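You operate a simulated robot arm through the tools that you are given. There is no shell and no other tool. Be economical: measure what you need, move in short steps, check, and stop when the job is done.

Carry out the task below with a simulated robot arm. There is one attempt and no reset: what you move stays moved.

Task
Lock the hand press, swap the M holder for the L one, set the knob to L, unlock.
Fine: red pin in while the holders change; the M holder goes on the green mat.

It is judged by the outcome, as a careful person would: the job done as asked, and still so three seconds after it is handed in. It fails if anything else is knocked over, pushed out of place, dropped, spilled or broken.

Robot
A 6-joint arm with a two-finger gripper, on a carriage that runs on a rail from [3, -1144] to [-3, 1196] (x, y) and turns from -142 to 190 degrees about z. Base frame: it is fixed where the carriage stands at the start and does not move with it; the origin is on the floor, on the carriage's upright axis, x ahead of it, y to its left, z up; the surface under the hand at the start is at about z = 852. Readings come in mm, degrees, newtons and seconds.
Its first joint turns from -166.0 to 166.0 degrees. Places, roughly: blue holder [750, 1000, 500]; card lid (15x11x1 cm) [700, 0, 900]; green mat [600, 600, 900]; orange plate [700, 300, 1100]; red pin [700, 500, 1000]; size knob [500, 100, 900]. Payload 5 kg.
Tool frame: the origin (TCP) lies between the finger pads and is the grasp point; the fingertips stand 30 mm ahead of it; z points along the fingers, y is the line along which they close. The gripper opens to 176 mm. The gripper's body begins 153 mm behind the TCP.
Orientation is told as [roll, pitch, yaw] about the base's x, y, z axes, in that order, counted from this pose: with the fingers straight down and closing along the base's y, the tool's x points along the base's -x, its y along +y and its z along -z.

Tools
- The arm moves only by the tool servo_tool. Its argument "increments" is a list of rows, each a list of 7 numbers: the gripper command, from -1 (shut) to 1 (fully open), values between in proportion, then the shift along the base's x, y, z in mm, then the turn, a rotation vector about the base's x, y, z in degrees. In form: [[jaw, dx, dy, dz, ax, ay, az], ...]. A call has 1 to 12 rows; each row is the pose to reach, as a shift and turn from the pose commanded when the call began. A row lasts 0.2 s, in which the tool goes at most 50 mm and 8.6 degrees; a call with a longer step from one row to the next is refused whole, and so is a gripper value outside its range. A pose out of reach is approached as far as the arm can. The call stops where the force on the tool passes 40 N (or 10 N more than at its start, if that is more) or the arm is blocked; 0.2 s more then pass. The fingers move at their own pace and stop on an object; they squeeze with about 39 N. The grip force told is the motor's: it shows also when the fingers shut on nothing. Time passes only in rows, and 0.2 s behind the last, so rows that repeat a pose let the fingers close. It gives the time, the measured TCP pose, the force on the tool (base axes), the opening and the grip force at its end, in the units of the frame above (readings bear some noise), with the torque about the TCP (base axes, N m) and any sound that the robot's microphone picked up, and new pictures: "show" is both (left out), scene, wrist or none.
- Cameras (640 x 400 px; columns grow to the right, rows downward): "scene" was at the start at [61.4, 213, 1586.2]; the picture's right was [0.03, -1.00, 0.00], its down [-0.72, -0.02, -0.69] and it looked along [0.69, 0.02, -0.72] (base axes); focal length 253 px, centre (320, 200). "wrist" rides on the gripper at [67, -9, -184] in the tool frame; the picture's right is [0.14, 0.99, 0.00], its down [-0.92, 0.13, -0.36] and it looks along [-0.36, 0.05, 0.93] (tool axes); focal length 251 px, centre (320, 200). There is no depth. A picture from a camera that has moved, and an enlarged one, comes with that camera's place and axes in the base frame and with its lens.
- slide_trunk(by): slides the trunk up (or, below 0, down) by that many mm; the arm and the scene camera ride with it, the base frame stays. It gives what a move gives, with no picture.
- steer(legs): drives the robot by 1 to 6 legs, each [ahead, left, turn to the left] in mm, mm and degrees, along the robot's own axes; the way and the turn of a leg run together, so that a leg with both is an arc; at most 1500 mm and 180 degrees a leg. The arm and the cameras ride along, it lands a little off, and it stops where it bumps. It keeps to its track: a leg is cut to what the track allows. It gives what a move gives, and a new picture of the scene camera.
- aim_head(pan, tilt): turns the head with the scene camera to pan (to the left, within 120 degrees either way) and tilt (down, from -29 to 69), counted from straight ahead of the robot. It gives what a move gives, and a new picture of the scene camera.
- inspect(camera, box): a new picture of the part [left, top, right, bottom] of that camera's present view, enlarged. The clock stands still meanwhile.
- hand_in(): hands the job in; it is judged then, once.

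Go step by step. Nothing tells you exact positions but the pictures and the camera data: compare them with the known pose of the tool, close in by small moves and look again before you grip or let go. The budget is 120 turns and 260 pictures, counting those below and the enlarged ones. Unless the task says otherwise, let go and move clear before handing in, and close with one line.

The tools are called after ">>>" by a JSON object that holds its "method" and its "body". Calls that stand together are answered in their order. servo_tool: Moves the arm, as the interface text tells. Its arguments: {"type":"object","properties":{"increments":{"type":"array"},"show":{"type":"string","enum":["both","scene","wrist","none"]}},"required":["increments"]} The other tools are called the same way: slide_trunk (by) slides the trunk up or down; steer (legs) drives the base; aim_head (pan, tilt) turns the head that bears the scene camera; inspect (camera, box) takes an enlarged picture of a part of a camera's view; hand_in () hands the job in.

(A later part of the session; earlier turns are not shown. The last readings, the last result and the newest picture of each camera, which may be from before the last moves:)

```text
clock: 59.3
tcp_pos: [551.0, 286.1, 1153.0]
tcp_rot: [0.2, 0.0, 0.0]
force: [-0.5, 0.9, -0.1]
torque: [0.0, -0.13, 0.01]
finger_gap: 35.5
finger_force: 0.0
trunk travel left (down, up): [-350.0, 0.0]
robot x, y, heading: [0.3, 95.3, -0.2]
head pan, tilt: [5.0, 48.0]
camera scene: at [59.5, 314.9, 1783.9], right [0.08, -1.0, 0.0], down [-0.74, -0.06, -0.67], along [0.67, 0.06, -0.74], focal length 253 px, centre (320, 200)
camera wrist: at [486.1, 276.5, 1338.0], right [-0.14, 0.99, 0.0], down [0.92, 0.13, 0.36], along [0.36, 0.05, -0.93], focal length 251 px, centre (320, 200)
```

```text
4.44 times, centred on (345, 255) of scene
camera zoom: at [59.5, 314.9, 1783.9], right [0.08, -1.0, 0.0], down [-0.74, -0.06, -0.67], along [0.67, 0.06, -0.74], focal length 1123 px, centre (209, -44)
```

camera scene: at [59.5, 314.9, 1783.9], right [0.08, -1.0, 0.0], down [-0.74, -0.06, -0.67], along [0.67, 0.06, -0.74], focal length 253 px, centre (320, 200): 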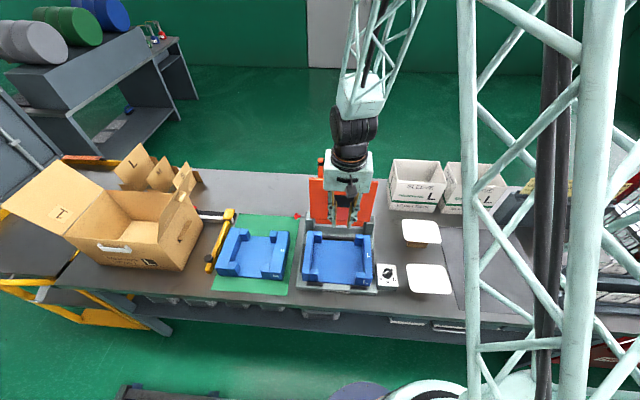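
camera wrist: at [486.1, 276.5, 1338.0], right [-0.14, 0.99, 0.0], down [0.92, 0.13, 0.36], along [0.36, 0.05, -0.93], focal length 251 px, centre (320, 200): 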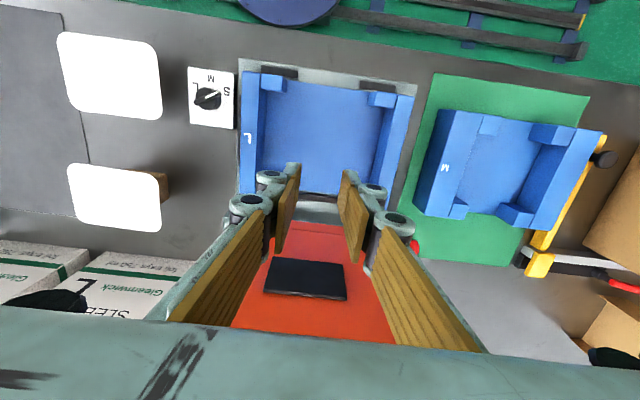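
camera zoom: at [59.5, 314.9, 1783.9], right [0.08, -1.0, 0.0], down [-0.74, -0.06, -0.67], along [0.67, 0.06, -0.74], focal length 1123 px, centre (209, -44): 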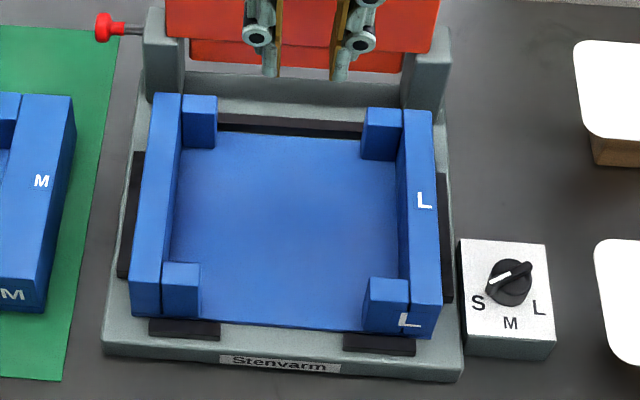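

L is seated like M was. The knob sits at about [506, 103, ~910] with its white mark toward S; L is about 120° further counter-clockwise. Moving above it with the hand turned −60° so the fingers close across the knob's bar.

>>> {"method": "servo_tool", "body": {"increments": [[-0.5, -5, -23, 0, 0, 0, -8], [-0.5, -10, -46, 0, 0, 0, -16], [-0.5, -15, -69, 0, 0, 0, -24], [-0.5, -20, -92, 0, 0, 0, -32], [-0.5, -25, -115, 0, 0, 0, -40], [-0.5, -30, -138, 0, 0, 0, -48], [-0.5, -40, -161, 0, 0, 0, -56], [-0.5, -45, -183, 0, 0, 0, -60], [-0.5, -45, -183, -45, 0, 0, -60], [-0.5, -45, -183, -90, 0, 0, -60], [-0.5, -45, -183, -140, 0, 0, -60]]}}

>>> {"method": "inspect", "body": {"camera": "wrist", "box": [220, 80, 420, 280]}}

>>> {"method": "inspect", "body": {"camera": "scene", "box": [350, 220, 430, 300]}}

```text
clock: 61.7
tcp_pos: [505.5, 105.1, 1013.6]
tcp_rot: [0.3, 0.1, -60.0]
force: [-0.8, 0.3, 1.2]
torque: [0.01, -0.19, 0.0]
finger_gap: 43.9
finger_force: 0.1
trunk travel left (down, up): [-350.0, 0.0]
robot x, y, heading: [-0.5, 98.5, -0.1]
head pan, tilt: [5.0, 48.0]
camera scene: at [58.5, 315.0, 1783.8], right [0.08, -1.0, 0.0], down [-0.74, -0.06, -0.67], along [0.67, 0.06, -0.74], focal length 253 px, centre (320, 200)
camera wrist: at [464.5, 157.7, 1197.9], right [0.79, 0.62, 0.0], down [0.57, -0.74, 0.36], along [0.23, -0.28, -0.93], focal length 251 px, centre (320, 200)
```

scene: 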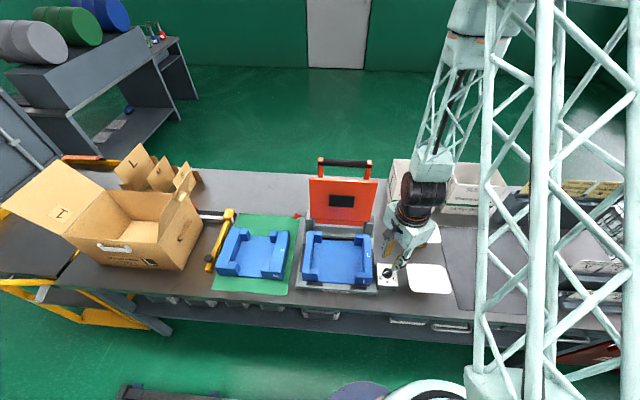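
wrist: 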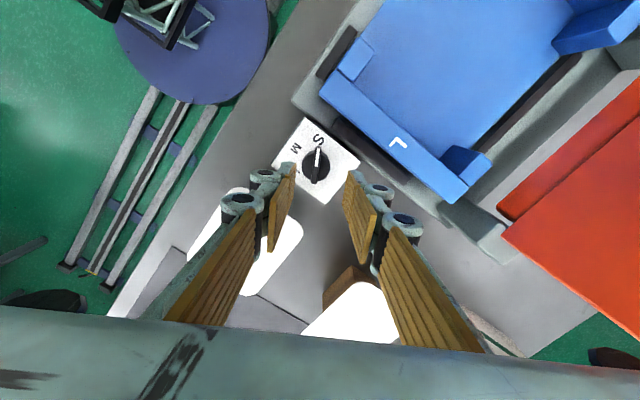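

```text
2.00 times, centred on (320, 180) of wrist
camera zoom: at [464.5, 157.7, 1197.9], right [0.79, 0.62, 0.0], down [0.57, -0.74, 0.36], along [0.23, -0.28, -0.93], focal length 503 px, centre (320, 240)
```

zoom: 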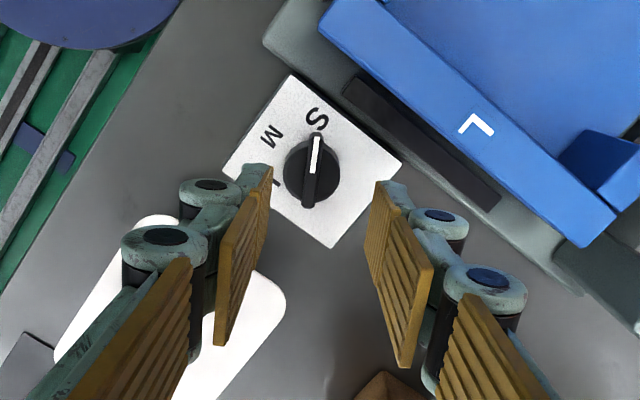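

```text
5.00 times, centred on (390, 260) of scene
camera zoom: at [58.5, 315.0, 1783.8], right [0.08, -1.0, 0.0], down [-0.74, -0.06, -0.67], along [0.67, 0.06, -0.74], focal length 1264 px, centre (-30, -100)
```

zoom: 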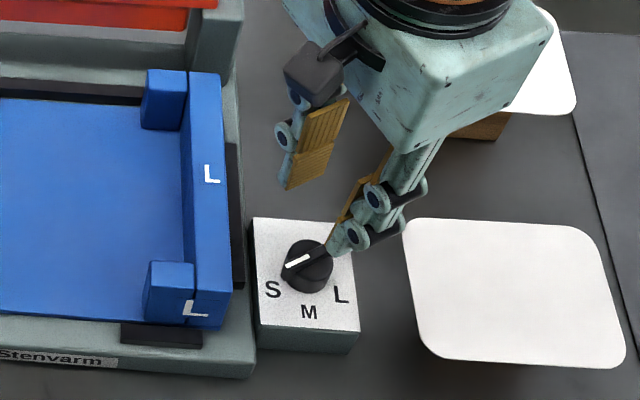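

The bar lies exactly along the tool's x axis (mark on S). Shifting −3.5 mm in y and descending carefully.

>>> {"method": "servo_tool", "body": {"increments": [[-0.5, 0, -3.5, -30, 0, 0, 0], [-0.5, 0, -3.5, -60, 0, 0, 0], [-0.5, 0, -3.5, -75, 0, 0, 0]]}}

>>> {"method": "inspect", "body": {"camera": "scene", "box": [360, 235, 420, 295]}}

>>> {"method": "inspect", "body": {"camera": "wrist", "box": [240, 80, 400, 240]}}

```text
clock: 62.5
tcp_pos: [505.8, 101.0, 938.9]
tcp_rot: [0.3, 0.2, -59.9]
force: [0.6, -0.1, -1.0]
torque: [-0.02, 0.13, -0.01]
finger_gap: 44.2
finger_force: 0.2
trunk travel left (down, up): [-350.0, 0.0]
robot x, y, heading: [0.2, 100.4, -0.3]
head pan, tilt: [5.0, 48.0]
camera scene: at [61.0, 315.1, 1783.8], right [0.08, -1.0, 0.0], down [-0.74, -0.06, -0.67], along [0.67, 0.06, -0.74], focal length 253 px, centre (320, 200)
camera wrist: at [466.0, 153.7, 1122.6], right [0.79, 0.61, 0.0], down [0.57, -0.74, 0.36], along [0.22, -0.28, -0.93], focal length 251 px, centre (320, 200)
```

scene: 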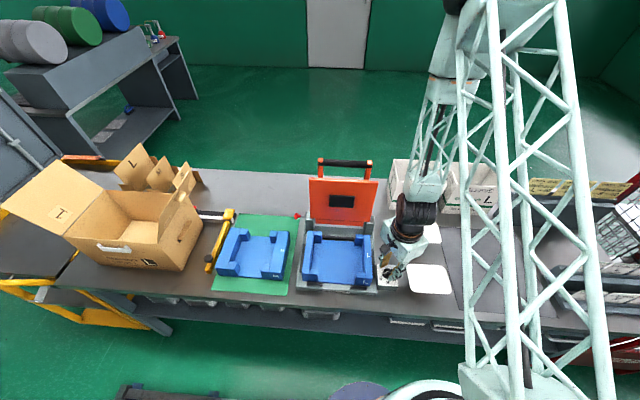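
wrist: 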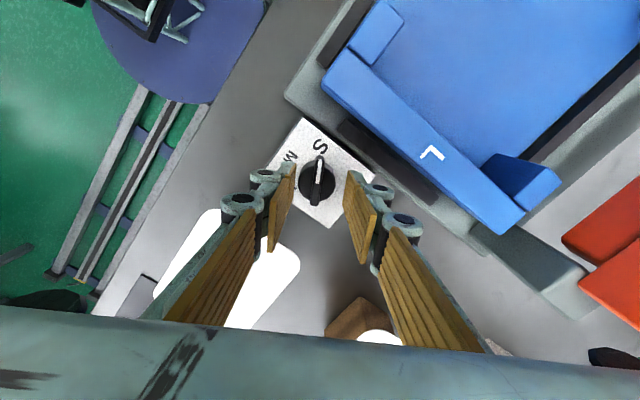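

```text
6.67 times, centred on (390, 265) of scene
camera zoom: at [61.0, 315.1, 1783.8], right [0.08, -1.0, 0.0], down [-0.74, -0.06, -0.67], along [0.67, 0.06, -0.74], focal length 1685 px, centre (-147, -233)
```

zoom: 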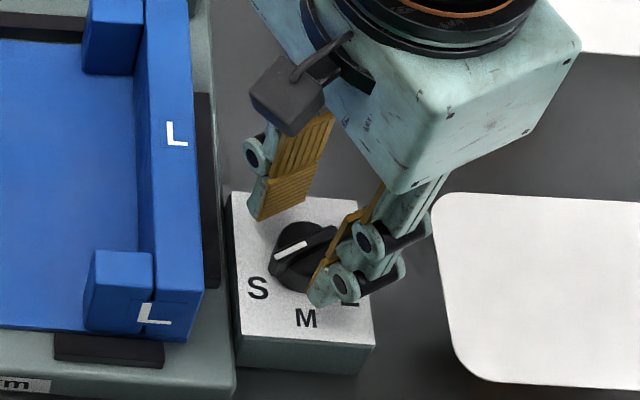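

```text
2.50 times, centred on (320, 160) of wrist
camera zoom: at [466.0, 153.7, 1122.6], right [0.79, 0.61, 0.0], down [0.57, -0.74, 0.36], along [0.22, -0.28, -0.93], focal length 629 px, centre (320, 300)
```

zoom: 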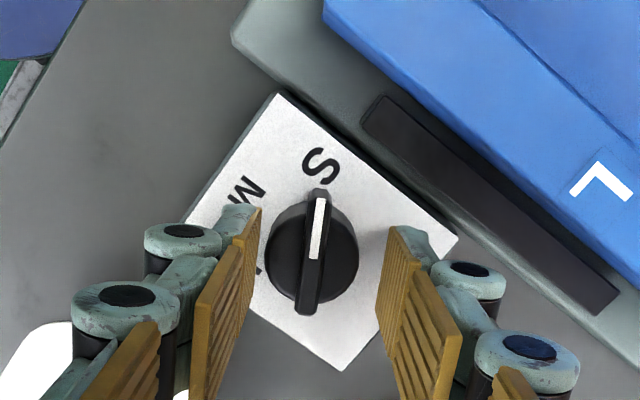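

The knob (32 mm disk, 9 mm bar) is centred between the tips. Descending 14 mm more and closing.

>>> {"method": "servo_tool", "body": {"increments": [[-0.5, 0, 0, -7, 0, 0, 0], [-0.5, 0, 0, -14, 0, 0, 0], [-1, 0, 0, -14, 0, 0, 0], [-1, 0, 0, -14, 0, 0, 0], [-1, 0, 0, -14, 0, 0, 0]], "show": "none"}}

>>> {"method": "inspect", "body": {"camera": "wrist", "box": [240, 80, 400, 240]}}

>>> {"method": "inspect", "body": {"camera": "scene", "box": [360, 235, 420, 295]}}

```text
clock: 63.7
tcp_pos: [504.5, 100.4, 925.2]
tcp_rot: [0.1, 0.2, -60.0]
force: [-18.4, -5.6, -3.3]
torque: [-0.14, 0.59, 0.05]
finger_gap: 32.9
finger_force: 44.8
trunk travel left (down, up): [-350.0, 0.0]
robot x, y, heading: [-1.4, 98.5, -0.2]
head pan, tilt: [5.0, 48.0]
```

```text
2.50 times, centred on (320, 160) of wrist
camera zoom: at [463.7, 152.5, 1109.1], right [0.79, 0.61, 0.0], down [0.57, -0.74, 0.36], along [0.22, -0.28, -0.93], focal length 629 px, centre (320, 300)
```

zoom: 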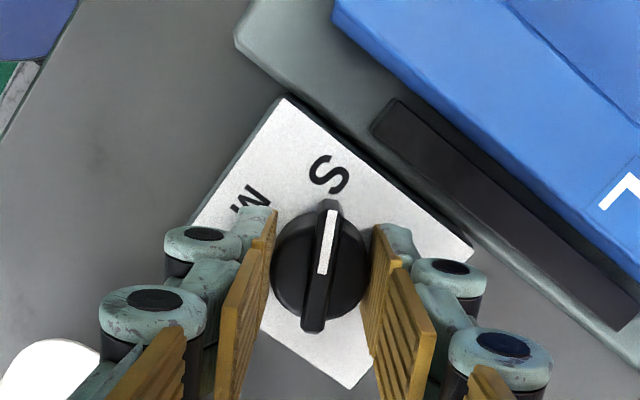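

```text
6.67 times, centred on (390, 265) of scene
camera zoom: at [59.2, 314.7, 1783.9], right [0.08, -1.0, 0.0], down [-0.74, -0.06, -0.67], along [0.67, 0.06, -0.74], focal length 1685 px, centre (-147, -233)
```

zoom: 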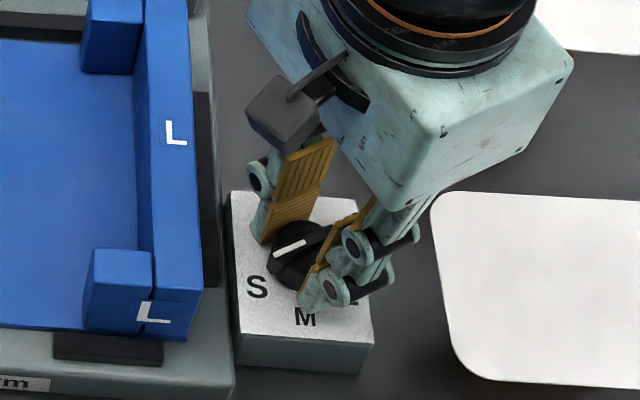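

The fingers caught the disk (33 mm) slightly off-centre. I'll open, rise a bit and shift ~1.5 mm so that the tips close on the bar only.

>>> {"method": "servo_tool", "body": {"increments": [[-0.5, 0, 0, 0, 0, 0, 0], [-0.5, 0, 0, 0, 0, 0, 0], [-0.5, -1.3, -0.7, 7, 0, 0, 0], [-1, -1.3, -0.7, 7, 0, 0, 0], [-1, -1.3, -0.7, 7, 0, 0, 0], [-1, -1.3, -0.7, 7, 0, 0, 0], [-1, -1.3, -0.7, 7, 0, 0, 0]], "show": "none"}}

>>> {"method": "inspect", "body": {"camera": "wrist", "box": [240, 80, 400, 240]}}

```text
clock: 65.3
tcp_pos: [505.7, 99.4, 930.9]
tcp_rot: [0.2, 0.1, -60.0]
force: [0.3, -1.8, 10.1]
torque: [-0.06, -0.01, 0.0]
finger_gap: 32.6
finger_force: 44.7
trunk travel left (down, up): [-350.0, 0.0]
robot x, y, heading: [-0.5, 95.0, -0.2]
head pan, tilt: [5.0, 48.0]
```

```text
2.50 times, centred on (320, 160) of wrist
camera zoom: at [463.4, 152.1, 1115.9], right [0.79, 0.62, 0.0], down [0.57, -0.74, 0.36], along [0.22, -0.28, -0.93], focal length 629 px, centre (320, 300)
```

zoom: 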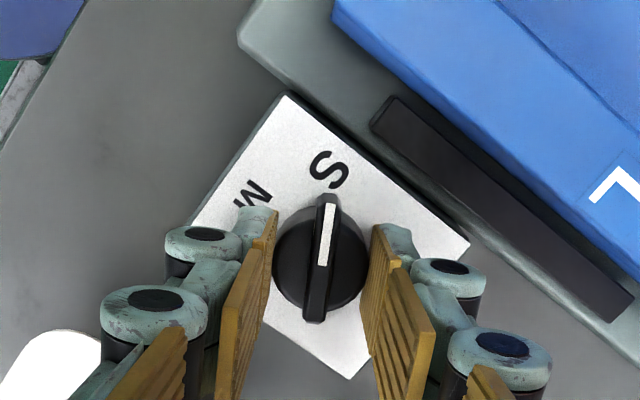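

Still on the disk; going up another 7 mm and closing again.

>>> {"method": "servo_tool", "body": {"increments": [[-0.5, 0, 0, 0, 0, 0, 0], [-0.5, 0, 0, 0, 0, 0, 0], [-0.5, 0, 0, 7, 0, 0, 0], [-1, 0, 0, 7, 0, 0, 0], [-1, 0, 0, 7, 0, 0, 0], [-1, 0, 0, 7, 0, 0, 0], [-1, 0, 0, 7, 0, 0, 0]], "show": "none"}}

>>> {"method": "inspect", "body": {"camera": "wrist", "box": [240, 80, 400, 240]}}

```text
clock: 67.0
tcp_pos: [504.0, 98.4, 940.7]
tcp_rot: [0.2, 0.1, -60.0]
force: [-1.4, 1.1, 21.1]
torque: [0.51, 0.37, -0.02]
finger_gap: 7.5
finger_force: 45.0
trunk travel left (down, up): [-350.0, 0.0]
robot x, y, heading: [2.4, 95.2, -0.1]
head pan, tilt: [5.0, 48.0]
stopped in row 7: the force on the tool passed its limit at 41 N (the readings are from after the stop); the commanded pose is now the measured one
```

```text
2.50 times, centred on (320, 160) of wrist
camera zoom: at [463.3, 151.9, 1123.9], right [0.79, 0.62, 0.0], down [0.57, -0.74, 0.36], along [0.23, -0.28, -0.93], focal length 629 px, centre (320, 300)
```

zoom: 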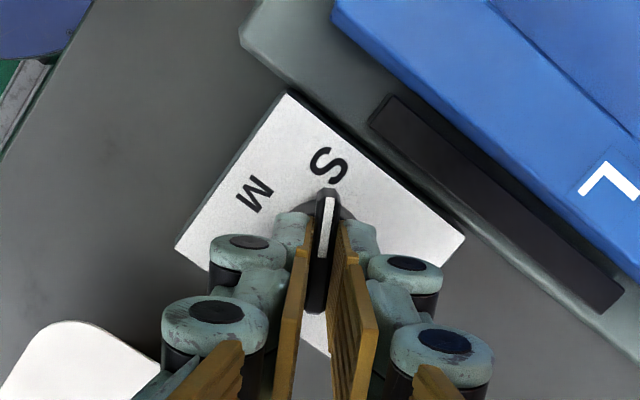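

Gripping the bar now (7.5 mm) but pressing on the disk. Reopen, rise 3 mm and close again.

>>> {"method": "servo_tool", "body": {"increments": [[-0.7, 0, 0, 0, 0, 0, 0], [-0.7, 0, 0, 2, 0, 0, 0], [-0.7, 0, 1, 3, 0, 0, 0], [-1, 0, 1, 3, 0, 0, 0], [-1, 0, 1, 3, 0, 0, 0], [-1, 0, 1, 3, 0, 0, 0]], "show": "none"}}

>>> {"method": "inspect", "body": {"camera": "wrist", "box": [240, 80, 400, 240]}}

```text
clock: 68.4
tcp_pos: [504.8, 99.5, 941.4]
tcp_rot: [0.1, 0.2, -60.0]
force: [-7.5, -0.7, -12.6]
torque: [-0.13, 0.14, -0.02]
finger_gap: 7.2
finger_force: 44.8
trunk travel left (down, up): [-350.0, 0.0]
robot x, y, heading: [-3.5, 97.2, -0.3]
head pan, tilt: [5.0, 48.0]
```

```text
2.50 times, centred on (320, 160) of wrist
camera zoom: at [463.5, 152.4, 1125.8], right [0.79, 0.62, 0.0], down [0.57, -0.74, 0.36], along [0.22, -0.28, -0.93], focal length 629 px, centre (320, 300)
```

zoom: 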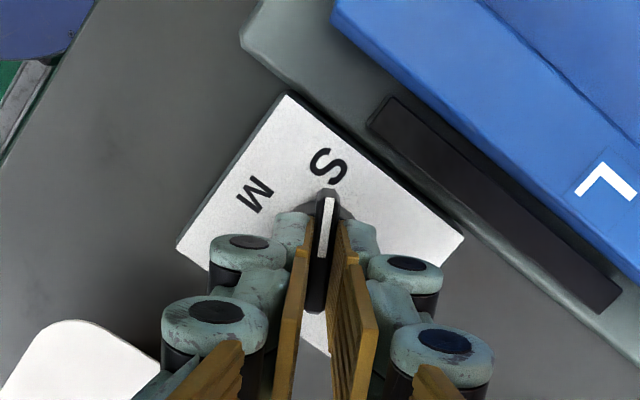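

Good grip on the bar. Turning counter-clockwise about the knob's axis, first 60° to M.

>>> {"method": "servo_tool", "body": {"increments": [[-1, 0.35, 0.28, 0, 0, 0, 7.5], [-1, 0.66, 0.56, 0, 0, 0, 15], [-1, 0.9, 0.9, 0, 0, 0, 22.5], [-1, 1.16, 1.28, 0, 0, 0, 30], [-1, 1.3, 1.7, 0, 0, 0, 37.5], [-1, 1.45, 2.1, 0, 0, 0, 45], [-1, 1.5, 2.5, 0, 0, 0, 52.5], [-1, 1.5, 3, 0, 0, 0, 60]], "show": "none"}}

>>> {"method": "inspect", "body": {"camera": "wrist", "box": [240, 80, 400, 240]}}

>>> {"method": "inspect", "body": {"camera": "scene", "box": [360, 235, 420, 295]}}

```text
clock: 69.3
tcp_pos: [504.4, 99.0, 940.4]
tcp_rot: [0.1, 0.3, -35.7]
force: [-0.4, -4.0, -9.6]
torque: [-0.14, -0.02, 0.0]
finger_gap: 7.6
finger_force: 44.4
trunk travel left (down, up): [-350.0, 0.0]
robot x, y, heading: [0.5, 96.6, -0.4]
head pan, tilt: [5.0, 48.0]
stopped in row 4: the force on the tool passed its limit at 41 N (the readings are from after the stop); the commanded pose is now the measured one
```

```text
2.50 times, centred on (320, 160) of wrist
camera zoom: at [446.2, 130.4, 1126.1], right [0.47, 0.89, 0.0], down [0.83, -0.44, 0.36], along [0.32, -0.16, -0.93], focal length 629 px, centre (320, 300)
```

zoom: 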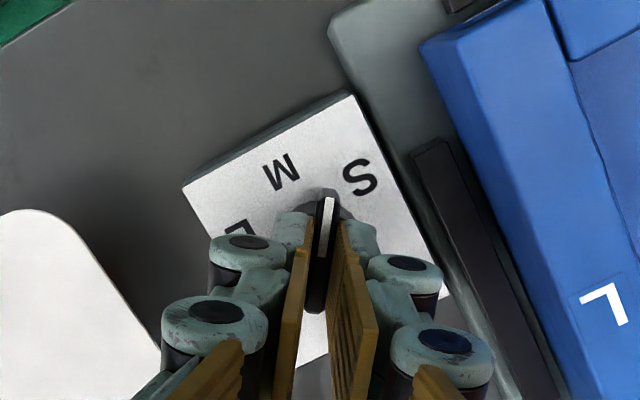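

```text
6.67 times, centred on (390, 265) of scene
camera zoom: at [60.5, 314.2, 1784.1], right [0.08, -1.0, 0.0], down [-0.74, -0.06, -0.67], along [0.67, 0.06, -0.74], focal length 1685 px, centre (-147, -233)
```

zoom: 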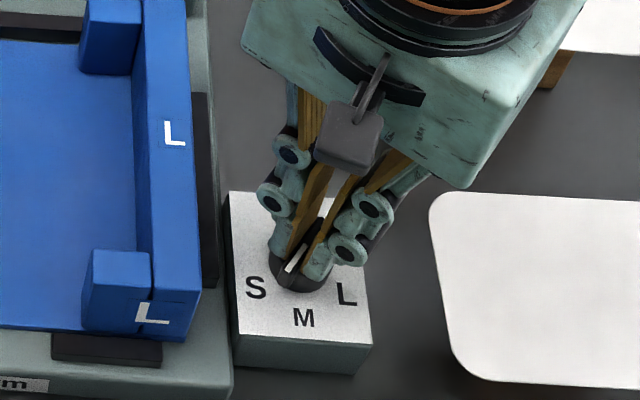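

The knob follows the hand; my lateral compensation caused the force. Continuing with pure rotation.

>>> {"method": "servo_tool", "body": {"increments": [[-1, 0, 0, -0.5, 0, 0, 6], [-1, 0, 0, -0.5, 0, 0, 12], [-1, 0, 0, -0.5, 0, 0, 18], [-1, 0, 0, -0.5, 0, 0, 24], [-1, 0, 0, -0.5, 0, 0, 30], [-1, 0, 0, -0.5, 0, 0, 36]], "show": "none"}}

>>> {"method": "inspect", "body": {"camera": "wrist", "box": [240, 80, 400, 240]}}

```text
clock: 70.7
tcp_pos: [504.6, 99.1, 942.5]
tcp_rot: [0.1, 0.2, 0.4]
force: [-0.5, -8.4, 13.5]
torque: [-0.2, 1.26, 0.0]
finger_gap: 7.3
finger_force: 44.9
trunk travel left (down, up): [-350.0, 0.0]
robot x, y, heading: [0.3, 95.6, -0.2]
head pan, tilt: [5.0, 48.0]
```

```text
2.50 times, centred on (320, 160) of wrist
camera zoom: at [439.2, 89.6, 1126.0], right [-0.15, 0.99, 0.0], down [0.92, 0.14, 0.36], along [0.35, 0.05, -0.93], focal length 629 px, centre (320, 300)
```

zoom: 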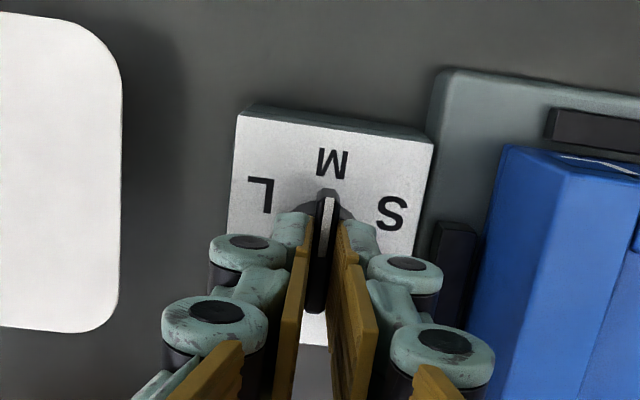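

At M now. Another 60° to L.

>>> {"method": "servo_tool", "body": {"increments": [[-1, 0, 0, 0, 0, 0, 6.5], [-1, 0, 0, 0, 0, 0, 13], [-1, 0, 0, 0, 0, 0, 19.5], [-1, 0, 0, 0, 0, 0, 26], [-1, 0, 0, 0, 0, 0, 32.5], [-1, 0, 0, 0, 0, 0, 39], [-1, 0, 0, 0, 0, 0, 45.5], [-1, 0, 0, 0, 0, 0, 52], [-1, 0, 0, 0, 0, 0, 59.6]], "show": "none"}}

>>> {"method": "inspect", "body": {"camera": "wrist", "box": [240, 80, 400, 240]}}

>>> {"method": "inspect", "body": {"camera": "scene", "box": [360, 235, 420, 295]}}

```text
clock: 72.7
tcp_pos: [504.3, 98.6, 941.1]
tcp_rot: [0.1, 0.4, 60.1]
force: [2.6, -4.7, 12.7]
torque: [0.1, -0.17, 0.01]
finger_gap: 7.2
finger_force: 45.3
trunk travel left (down, up): [-350.0, 0.0]
robot x, y, heading: [-0.1, 95.8, -0.0]
head pan, tilt: [5.0, 48.0]
```

```text
2.50 times, centred on (320, 160) of wrist
camera zoom: at [480.6, 37.9, 1126.0], right [-0.93, 0.37, 0.0], down [0.35, 0.87, 0.36], along [0.13, 0.33, -0.93], focal length 629 px, centre (320, 300)
```

zoom: 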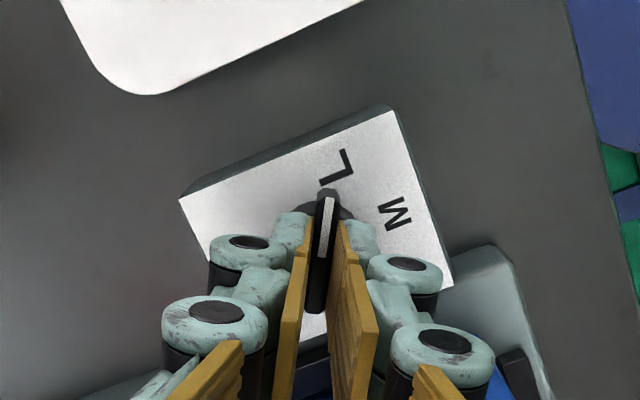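

```text
6.67 times, centred on (390, 265) of scene
camera zoom: at [59.9, 314.5, 1783.9], right [0.08, -1.0, 0.0], down [-0.74, -0.06, -0.67], along [0.67, 0.06, -0.74], focal length 1685 px, centre (-147, -233)
```

zoom: 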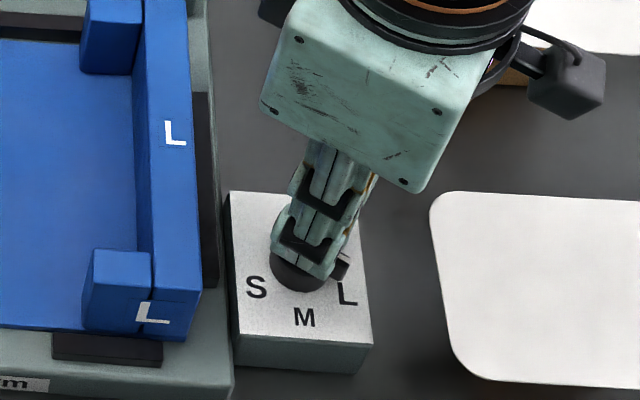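

Pointer on L. Opening and rising straight up.

>>> {"method": "servo_tool", "body": {"increments": [[-0.6, 0, 0, 0, 0, 0, 0], [-0.6, 0, 0, 0, 0, 0, 0], [-0.6, 0, 0, 15, 0, 0, 0], [-0.6, 0, 0, 60, 0, 0, 0], [-0.6, 0, 0, 110, 0, 0, 0], [-0.6, 0, 0, 160, 0, 0, 0], [-0.6, 10, 30, 190, 0, 0, -8], [-0.6, 20, 60, 210, 0, 0, -16], [-0.6, 30, 90, 230, 0, 0, -24], [-0.6, 40, 120, 250, 0, 0, -32], [-0.6, 50, 155, 260, 0, 0, -40], [-0.6, 60, 190, 260, 0, 0, -48]]}}

>>> {"method": "inspect", "body": {"camera": "scene", "box": [360, 235, 420, 295]}}

```text
clock: 75.3
tcp_pos: [564.6, 290.9, 1200.9]
tcp_rot: [0.1, 0.3, 11.9]
force: [0.4, -0.4, 0.0]
torque: [-0.06, -0.02, 0.0]
finger_gap: 35.4
finger_force: 0.2
trunk travel left (down, up): [-350.0, 0.0]
robot x, y, heading: [1.3, 100.9, -0.2]
head pan, tilt: [5.0, 48.0]
camera scene: at [60.2, 315.2, 1783.7], right [0.08, -1.0, 0.0], down [-0.74, -0.06, -0.67], along [0.67, 0.06, -0.74], focal length 253 px, centre (320, 200)
camera wrist: at [502.7, 270.4, 1385.4], right [-0.34, 0.94, 0.0], down [0.88, 0.32, 0.36], along [0.34, 0.12, -0.93], focal length 251 px, centre (320, 200)
```

scene: 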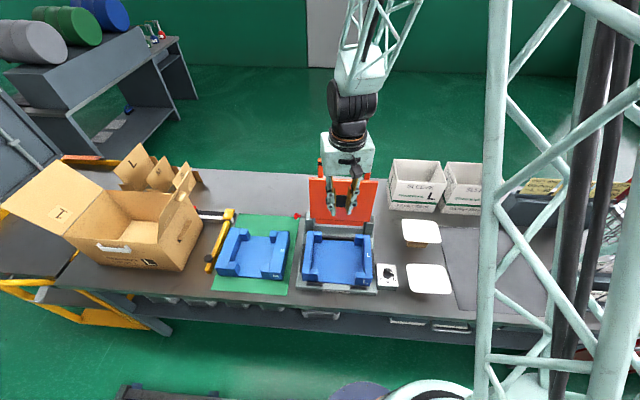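
wrist: 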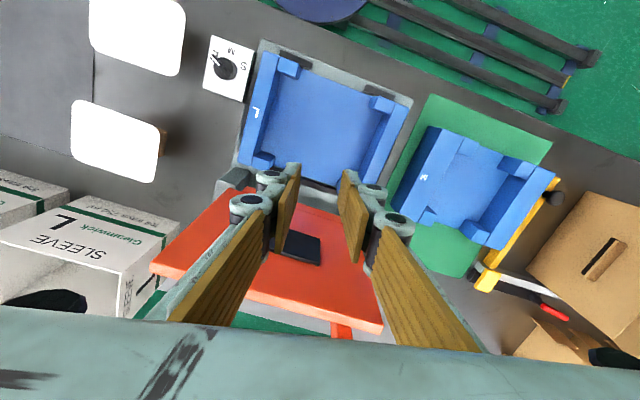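

```text
6.67 times, centred on (390, 265) of scene
camera zoom: at [60.2, 315.2, 1783.7], right [0.08, -1.0, 0.0], down [-0.74, -0.06, -0.67], along [0.67, 0.06, -0.74], focal length 1685 px, centre (-147, -233)
```

zoom: 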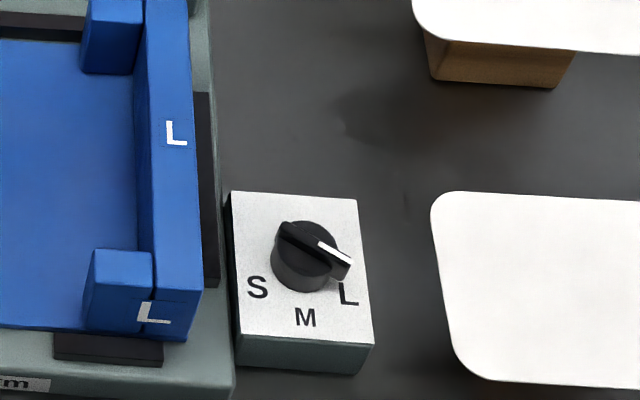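

Knob is on L. Now back to the pin: moving above it with the hand at −90° again, jaw slightly open.

>>> {"method": "servo_tool", "body": {"increments": [[-0.4, 0, 25, 30, 0, 0, -8.5], [-0.4, 0, 50, 60, 0, 0, -17], [-0.4, 0, 80, 60, 0, 0, -25.5], [-0.4, 0, 110, 60, 0, 0, -34], [-0.4, 0, 140, 60, 0, 0, -42.5], [-0.4, 0, 170, 60, 0, 0, -51], [-0.4, 20, 200, 60, 0, 0, -59.5], [-0.4, 45, 215, 60, 0, 0, -68], [-0.4, 75, 225, 50, 0, 0, -76.5], [-0.4, 105, 225, 20, 0, 0, -85], [-0.4, 130, 225, -10, 0, 0, -93.5], [-0.4, 130, 225, -50, 0, 0, -101.9]], "show": "none"}}

>>> {"method": "servo_tool", "body": {"increments": [[-0.4, 0, -5, -40, 0, 0, 0], [-0.4, 0, -10, -80, 0, 0, 0], [-0.4, 0, -10, -100, 0, 0, 0]]}}

>>> {"method": "inspect", "body": {"camera": "wrist", "box": [220, 120, 420, 320]}}

>>> {"method": "inspect", "body": {"camera": "scene", "box": [250, 160, 340, 240]}}

```text
clock: 77.9
tcp_pos: [695.1, 513.6, 1150.3]
tcp_rot: [0.1, 0.3, -90.0]
force: [0.3, -0.2, -0.4]
torque: [-0.06, 0.03, -0.01]
finger_gap: 52.6
finger_force: 0.2
trunk travel left (down, up): [-350.0, 0.0]
robot x, y, heading: [-0.4, 96.4, 0.0]
head pan, tilt: [5.0, 48.0]
```

```text
clock: 78.7
tcp_pos: [694.1, 506.1, 1051.1]
tcp_rot: [0.1, 0.3, -90.0]
force: [0.4, -0.2, -0.2]
torque: [-0.03, 0.02, -0.01]
finger_gap: 53.0
finger_force: 0.0
trunk travel left (down, up): [-350.0, 0.0]
robot x, y, heading: [0.2, 95.5, -0.0]
head pan, tilt: [5.0, 48.0]
camera scene: at [60.2, 314.7, 1783.9], right [0.08, -1.0, 0.0], down [-0.74, -0.06, -0.67], along [0.67, 0.06, -0.74], focal length 253 px, centre (320, 200)
camera wrist: at [684.2, 571.8, 1234.6], right [0.99, 0.14, 0.0], down [0.13, -0.92, 0.36], along [0.05, -0.35, -0.93], focal length 251 px, centre (320, 200)
```

scene: 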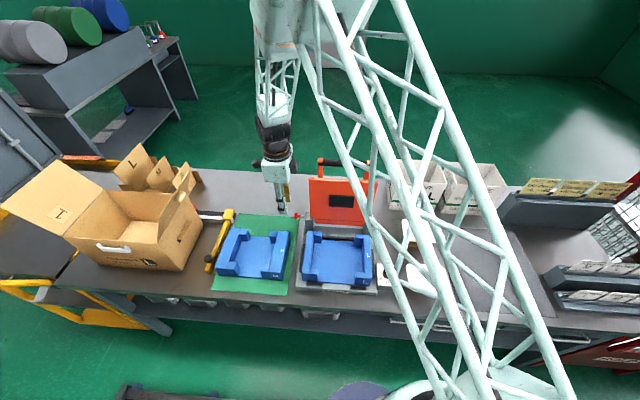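
wrist: 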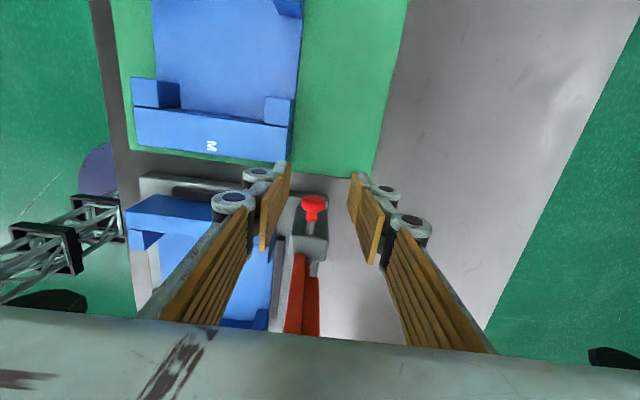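

```text
2.00 times, centred on (320, 220) of wrist
camera zoom: at [684.2, 571.8, 1234.6], right [0.99, 0.14, 0.0], down [0.13, -0.92, 0.36], along [0.05, -0.35, -0.93], focal length 503 px, centre (320, 160)
```

zoom: 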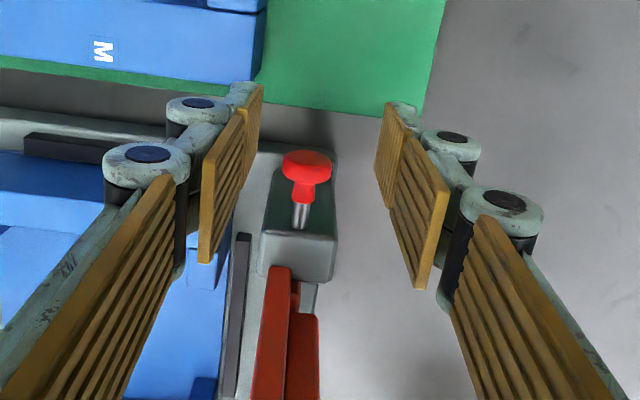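

```text
5.00 times, centred on (295, 200) of scene
camera zoom: at [60.2, 314.7, 1783.9], right [0.08, -1.0, 0.0], down [-0.74, -0.06, -0.67], along [0.67, 0.06, -0.74], focal length 1264 px, centre (445, 200)
```

zoom: 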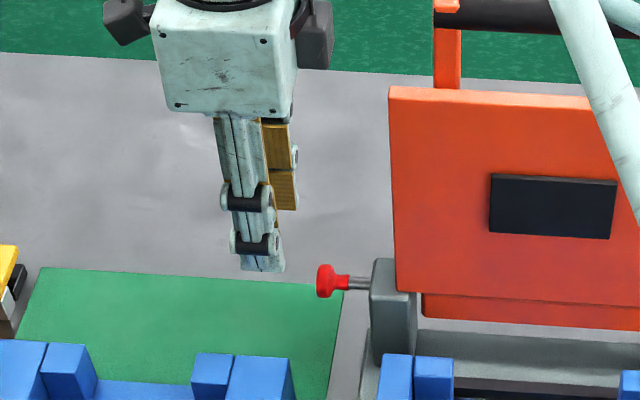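

The pin head is at about [692, 470, 978]. I'll lower around it and close.

>>> {"method": "servo_tool", "body": {"increments": [[-0.4, -1.5, -15, -30, 0, 0, 0], [-0.4, -1.5, -32, -60, 0, 0, 0], [-0.4, -1.5, -32, -74, 0, 0, 0]], "show": "none"}}

>>> {"method": "inspect", "body": {"camera": "wrist", "box": [220, 120, 420, 320]}}

>>> {"method": "inspect", "body": {"camera": "scene", "box": [250, 160, 340, 240]}}

```text
clock: 79.5
tcp_pos: [690.6, 472.5, 978.2]
tcp_rot: [0.1, 0.3, -89.9]
force: [0.1, -1.0, 0.2]
torque: [-0.02, 0.04, -0.02]
finger_gap: 52.5
finger_force: 0.0
trunk travel left (down, up): [-350.0, 0.0]
robot x, y, heading: [-0.0, 98.7, -0.1]
head pan, tilt: [5.0, 48.0]
```

```text
2.00 times, centred on (320, 220) of wrist
camera zoom: at [682.6, 538.1, 1162.4], right [0.99, 0.14, 0.0], down [0.13, -0.92, 0.36], along [0.05, -0.35, -0.93], focal length 503 px, centre (320, 160)
```

zoom: 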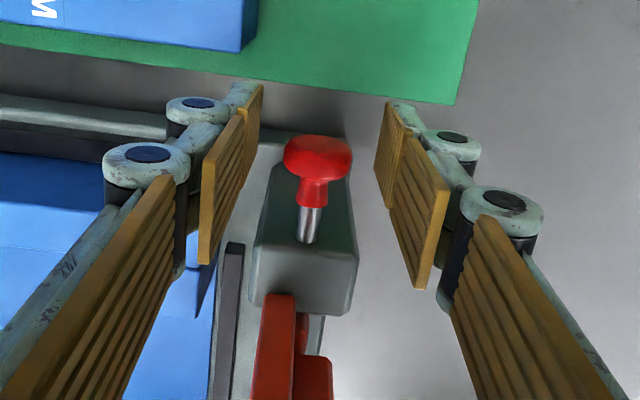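

```text
5.00 times, centred on (295, 200) of scene
camera zoom: at [60.4, 314.7, 1783.9], right [0.08, -1.0, 0.0], down [-0.74, -0.06, -0.67], along [0.67, 0.06, -0.74], focal length 1264 px, centre (445, 200)
```

zoom: 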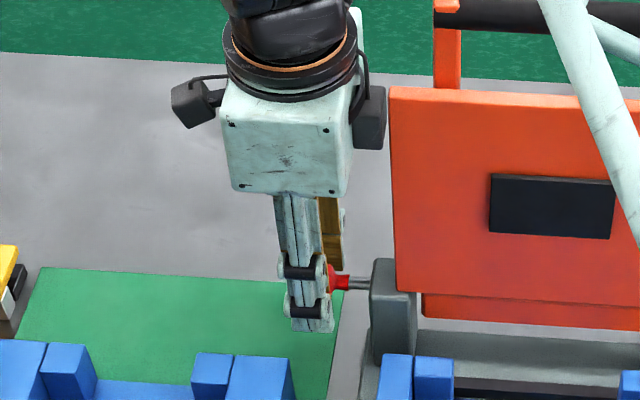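

The head is centred between the pads. Closing on it.

>>> {"method": "servo_tool", "body": {"increments": [[-1, 0, 0, 0, 0, 0, 0], [-1, 0, 0, 0, 0, 0, 0], [-1, 0, 0, 0, 0, 0, 0]], "show": "none"}}

>>> {"method": "inspect", "body": {"camera": "wrist", "box": [220, 120, 420, 320]}}

```text
clock: 80.3
tcp_pos: [691.3, 471.4, 977.8]
tcp_rot: [0.1, 0.2, -89.9]
force: [0.7, 0.0, -1.2]
torque: [0.1, -0.02, 0.0]
finger_gap: 26.4
finger_force: 44.8
trunk travel left (down, up): [-350.0, 0.0]
robot x, y, heading: [-0.2, 95.5, -0.2]
head pan, tilt: [5.0, 48.0]
```

```text
2.00 times, centred on (320, 220) of wrist
camera zoom: at [682.6, 538.1, 1162.5], right [0.99, 0.14, 0.0], down [0.13, -0.92, 0.36], along [0.05, -0.35, -0.93], focal length 503 px, centre (320, 160)
```

zoom: 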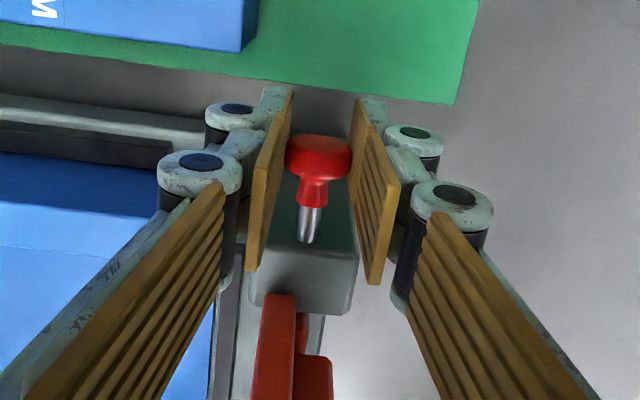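

Gripped (26 mm). Pulling straight out in +y in small steps.

>>> {"method": "servo_tool", "body": {"increments": [[-1, 0, 4, 0, 0, 0, 0], [-1, 0, 8, 0, 0, 0, 0], [-1, 0, 12, 0, 0, 0, 0], [-1, 0, 16, 0, 0, 0, 0], [-1, 0, 20, 0, 0, 0, 0], [-1, 0, 24, 0, 0, 0, 0], [-1, 0, 27, 0, 0, 0, 0]], "show": "none"}}

>>> {"method": "inspect", "body": {"camera": "wrist", "box": [220, 120, 420, 320]}}

>>> {"method": "inspect", "body": {"camera": "scene", "box": [250, 160, 340, 240]}}

```text
clock: 81.9
tcp_pos: [692.1, 501.6, 978.4]
tcp_rot: [0.2, 0.3, -90.0]
force: [-19.8, -0.8, 8.5]
torque: [-0.69, 0.22, -0.18]
finger_gap: 26.2
finger_force: 44.9
trunk travel left (down, up): [-350.0, 0.0]
robot x, y, heading: [-1.1, 99.0, -0.3]
head pan, tilt: [5.0, 48.0]
```

```text
2.00 times, centred on (320, 220) of wrist
camera zoom: at [682.5, 566.9, 1162.4], right [0.99, 0.14, 0.0], down [0.13, -0.92, 0.36], along [0.05, -0.35, -0.93], focal length 503 px, centre (320, 160)
```

zoom: 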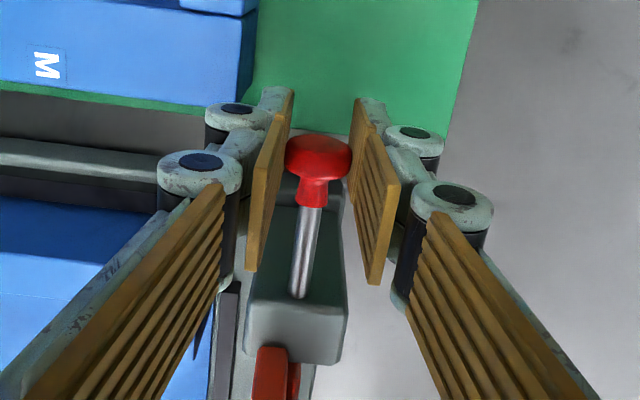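

```text
5.00 times, centred on (295, 200) of scene
camera zoom: at [58.6, 314.6, 1784.0], right [0.08, -1.0, 0.0], down [-0.74, -0.06, -0.67], along [0.67, 0.06, -0.74], focal length 1264 px, centre (445, 200)
```

zoom: 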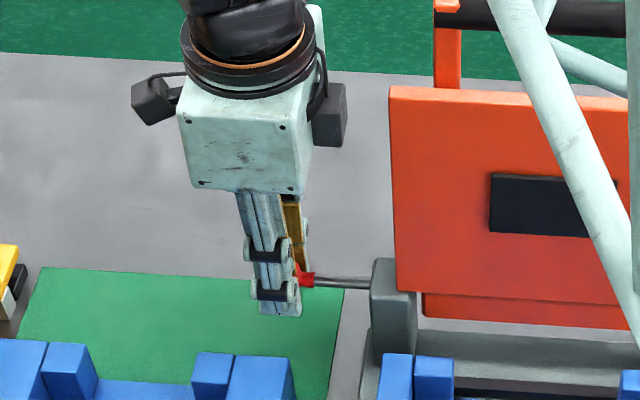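

Pulled out about 28 mm. Releasing and backing up to compare with the original pin position.

>>> {"method": "servo_tool", "body": {"increments": [[-0.4, 0, 0, 0, 0, 0, 0], [-0.4, 0, 0, 0, 0, 0, 0], [-0.4, 0, 0, 40, 0, 0, 0], [-0.4, 0, 0, 80, 0, 0, 0], [-0.4, 0, 40, 100, 0, 0, 0], [-0.4, 0, 80, 120, 0, 0, 0]]}}

>>> {"method": "inspect", "body": {"camera": "scene", "box": [250, 160, 340, 240]}}

>>> {"method": "inspect", "body": {"camera": "scene", "box": [220, 120, 380, 300]}}

```text
clock: 83.3
tcp_pos: [693.9, 582.6, 1094.9]
tcp_rot: [0.1, 0.1, -89.9]
force: [-0.1, 0.0, -1.4]
torque: [-0.16, -0.02, 0.03]
finger_gap: 52.8
finger_force: 0.1
trunk travel left (down, up): [-350.0, 0.0]
robot x, y, heading: [-2.2, 95.1, -0.3]
head pan, tilt: [5.0, 48.0]
camera scene: at [60.6, 315.5, 1783.7], right [0.08, -1.0, 0.0], down [-0.74, -0.06, -0.67], along [0.67, 0.06, -0.74], focal length 253 px, centre (320, 200)
camera wrist: at [684.9, 648.6, 1281.0], right [0.99, 0.14, 0.0], down [0.13, -0.92, 0.36], along [0.05, -0.35, -0.93], focal length 251 px, centre (320, 200)
```

scene: 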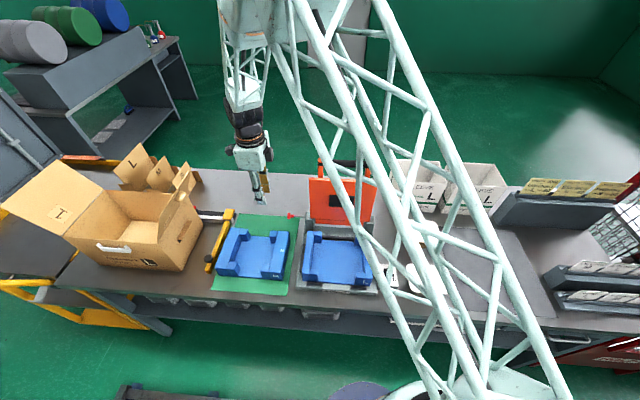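
wrist: 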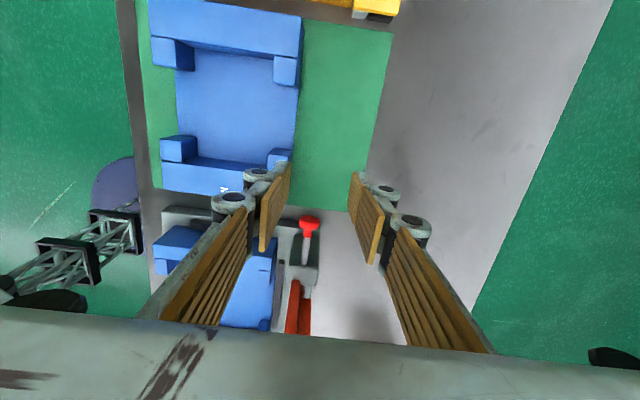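

```text
5.00 times, centred on (295, 200) of scene
camera zoom: at [60.6, 315.5, 1783.7], right [0.08, -1.0, 0.0], down [-0.74, -0.06, -0.67], along [0.67, 0.06, -0.74], focal length 1264 px, centre (445, 200)
```

zoom: 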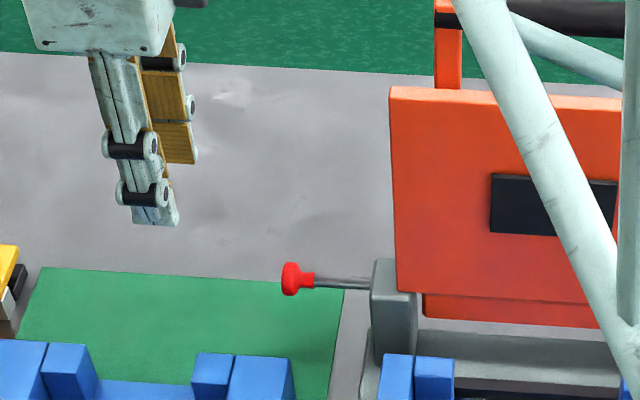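

```text
2.22 times, centred on (300, 210) of scene
camera zoom: at [60.6, 315.5, 1783.7], right [0.08, -1.0, 0.0], down [-0.74, -0.06, -0.67], along [0.67, 0.06, -0.74], focal length 562 px, centre (364, 178)
```

zoom: 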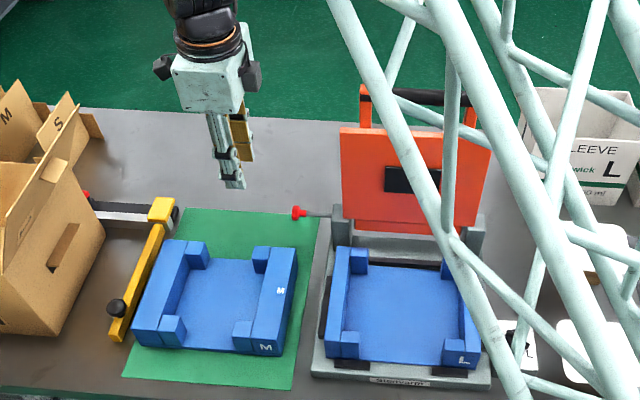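

The pin is within ~2 mm of its original out position (28 of ~30 mm). I'll re-grip and give a short extra pull so it's fully out.

>>> {"method": "servo_tool", "body": {"increments": [[-0.4, -1, -40, -20, 0, 0, 0], [-0.4, -1, -80, -40, 0, 0, 0], [-0.4, -1, -80, -80, 0, 0, 0], [-0.4, -1, -80, -117, 0, 0, 0], [-1, -1, -80, -117, 0, 0, 0], [-1, -1, -80, -117, 0, 0, 0], [-1, -1, -80, -117, 0, 0, 0], [-1, -1, -78, -117, 0, 0, 0], [-1, -1, -76, -117, 0, 0, 0], [-1, -1, -74, -117, 0, 0, 0]], "show": "none"}}

>>> {"method": "inspect", "body": {"camera": "wrist", "box": [220, 120, 420, 320]}}

```text
clock: 85.3
tcp_pos: [691.3, 501.1, 978.3]
tcp_rot: [-0.2, 0.0, -90.0]
force: [-2.4, -2.6, 2.8]
torque: [0.19, 0.12, -0.05]
finger_gap: 26.2
finger_force: 44.9
trunk travel left (down, up): [-350.0, 0.0]
robot x, y, heading: [-0.4, 95.9, -0.0]
head pan, tilt: [5.0, 48.0]
stopped in row 10: the force on the tool passed its limit at 41 N (the readings are from after the stop); the commanded pose is now the measured one
```

```text
2.00 times, centred on (320, 220) of wrist
camera zoom: at [683.5, 567.9, 1162.9], right [0.99, 0.14, 0.0], down [0.13, -0.92, 0.36], along [0.05, -0.36, -0.93], focal length 503 px, centre (320, 160)
```

zoom: 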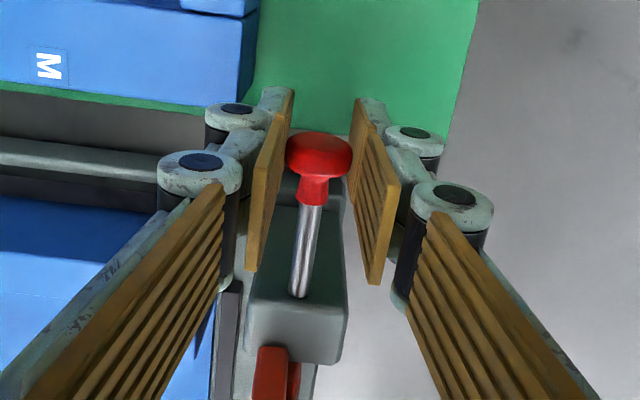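

The extra pull met a firm stop, so the pin is fully out. Releasing, rising clear, and a final look.

>>> {"method": "servo_tool", "body": {"increments": [[-0.4, 0, 0, 0, 0, 0, 0], [-0.4, 0, 0, 0, 0, 0, 0], [-0.4, 0, 0, 40, 0, 0, 0], [-0.4, 0, 0, 80, 0, 0, 0], [-0.4, 0, 0, 130, 0, 0, 0], [-0.4, 0, 30, 170, 0, 0, 0], [-0.4, 0, 60, 200, 0, 0, 0]]}}

>>> {"method": "inspect", "body": {"camera": "scene", "box": [220, 140, 420, 300]}}

>>> {"method": "inspect", "body": {"camera": "scene", "box": [250, 160, 340, 240]}}

```text
clock: 86.9
tcp_pos: [691.8, 563.4, 1177.8]
tcp_rot: [-0.2, 0.1, -89.9]
force: [0.5, 0.2, 0.0]
torque: [-0.08, -0.08, -0.02]
finger_gap: 52.7
finger_force: 0.1
trunk travel left (down, up): [-350.0, 0.0]
robot x, y, heading: [1.1, 98.0, -0.1]
head pan, tilt: [5.0, 48.0]
camera scene: at [60.3, 315.0, 1783.7], right [0.08, -1.0, 0.0], down [-0.74, -0.06, -0.67], along [0.67, 0.06, -0.74], focal length 253 px, centre (320, 200)
camera wrist: at [683.7, 631.3, 1362.3], right [0.99, 0.14, 0.0], down [0.13, -0.92, 0.36], along [0.05, -0.36, -0.93], focal length 251 px, centre (320, 200)
```

scene: 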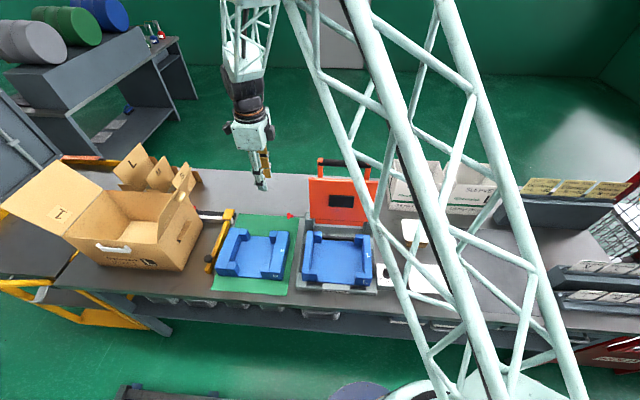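
wrist: 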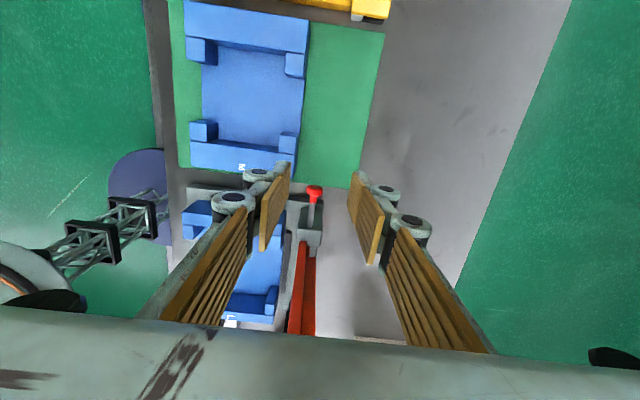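

```text
2.50 times, centred on (320, 220) of scene
camera zoom: at [60.3, 315.0, 1783.7], right [0.08, -1.0, 0.0], down [-0.74, -0.06, -0.67], along [0.67, 0.06, -0.74], focal length 632 px, centre (320, 150)
```

zoom: 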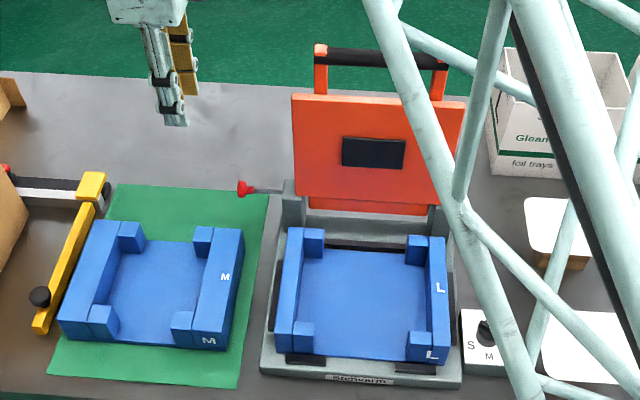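

```text
5.00 times, centred on (295, 200) of scene
camera zoom: at [60.3, 315.0, 1783.7], right [0.08, -1.0, 0.0], down [-0.74, -0.06, -0.67], along [0.67, 0.06, -0.74], focal length 1264 px, centre (445, 200)
```

zoom: 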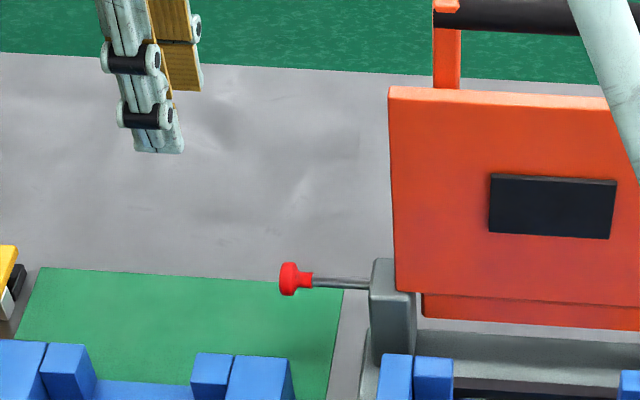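

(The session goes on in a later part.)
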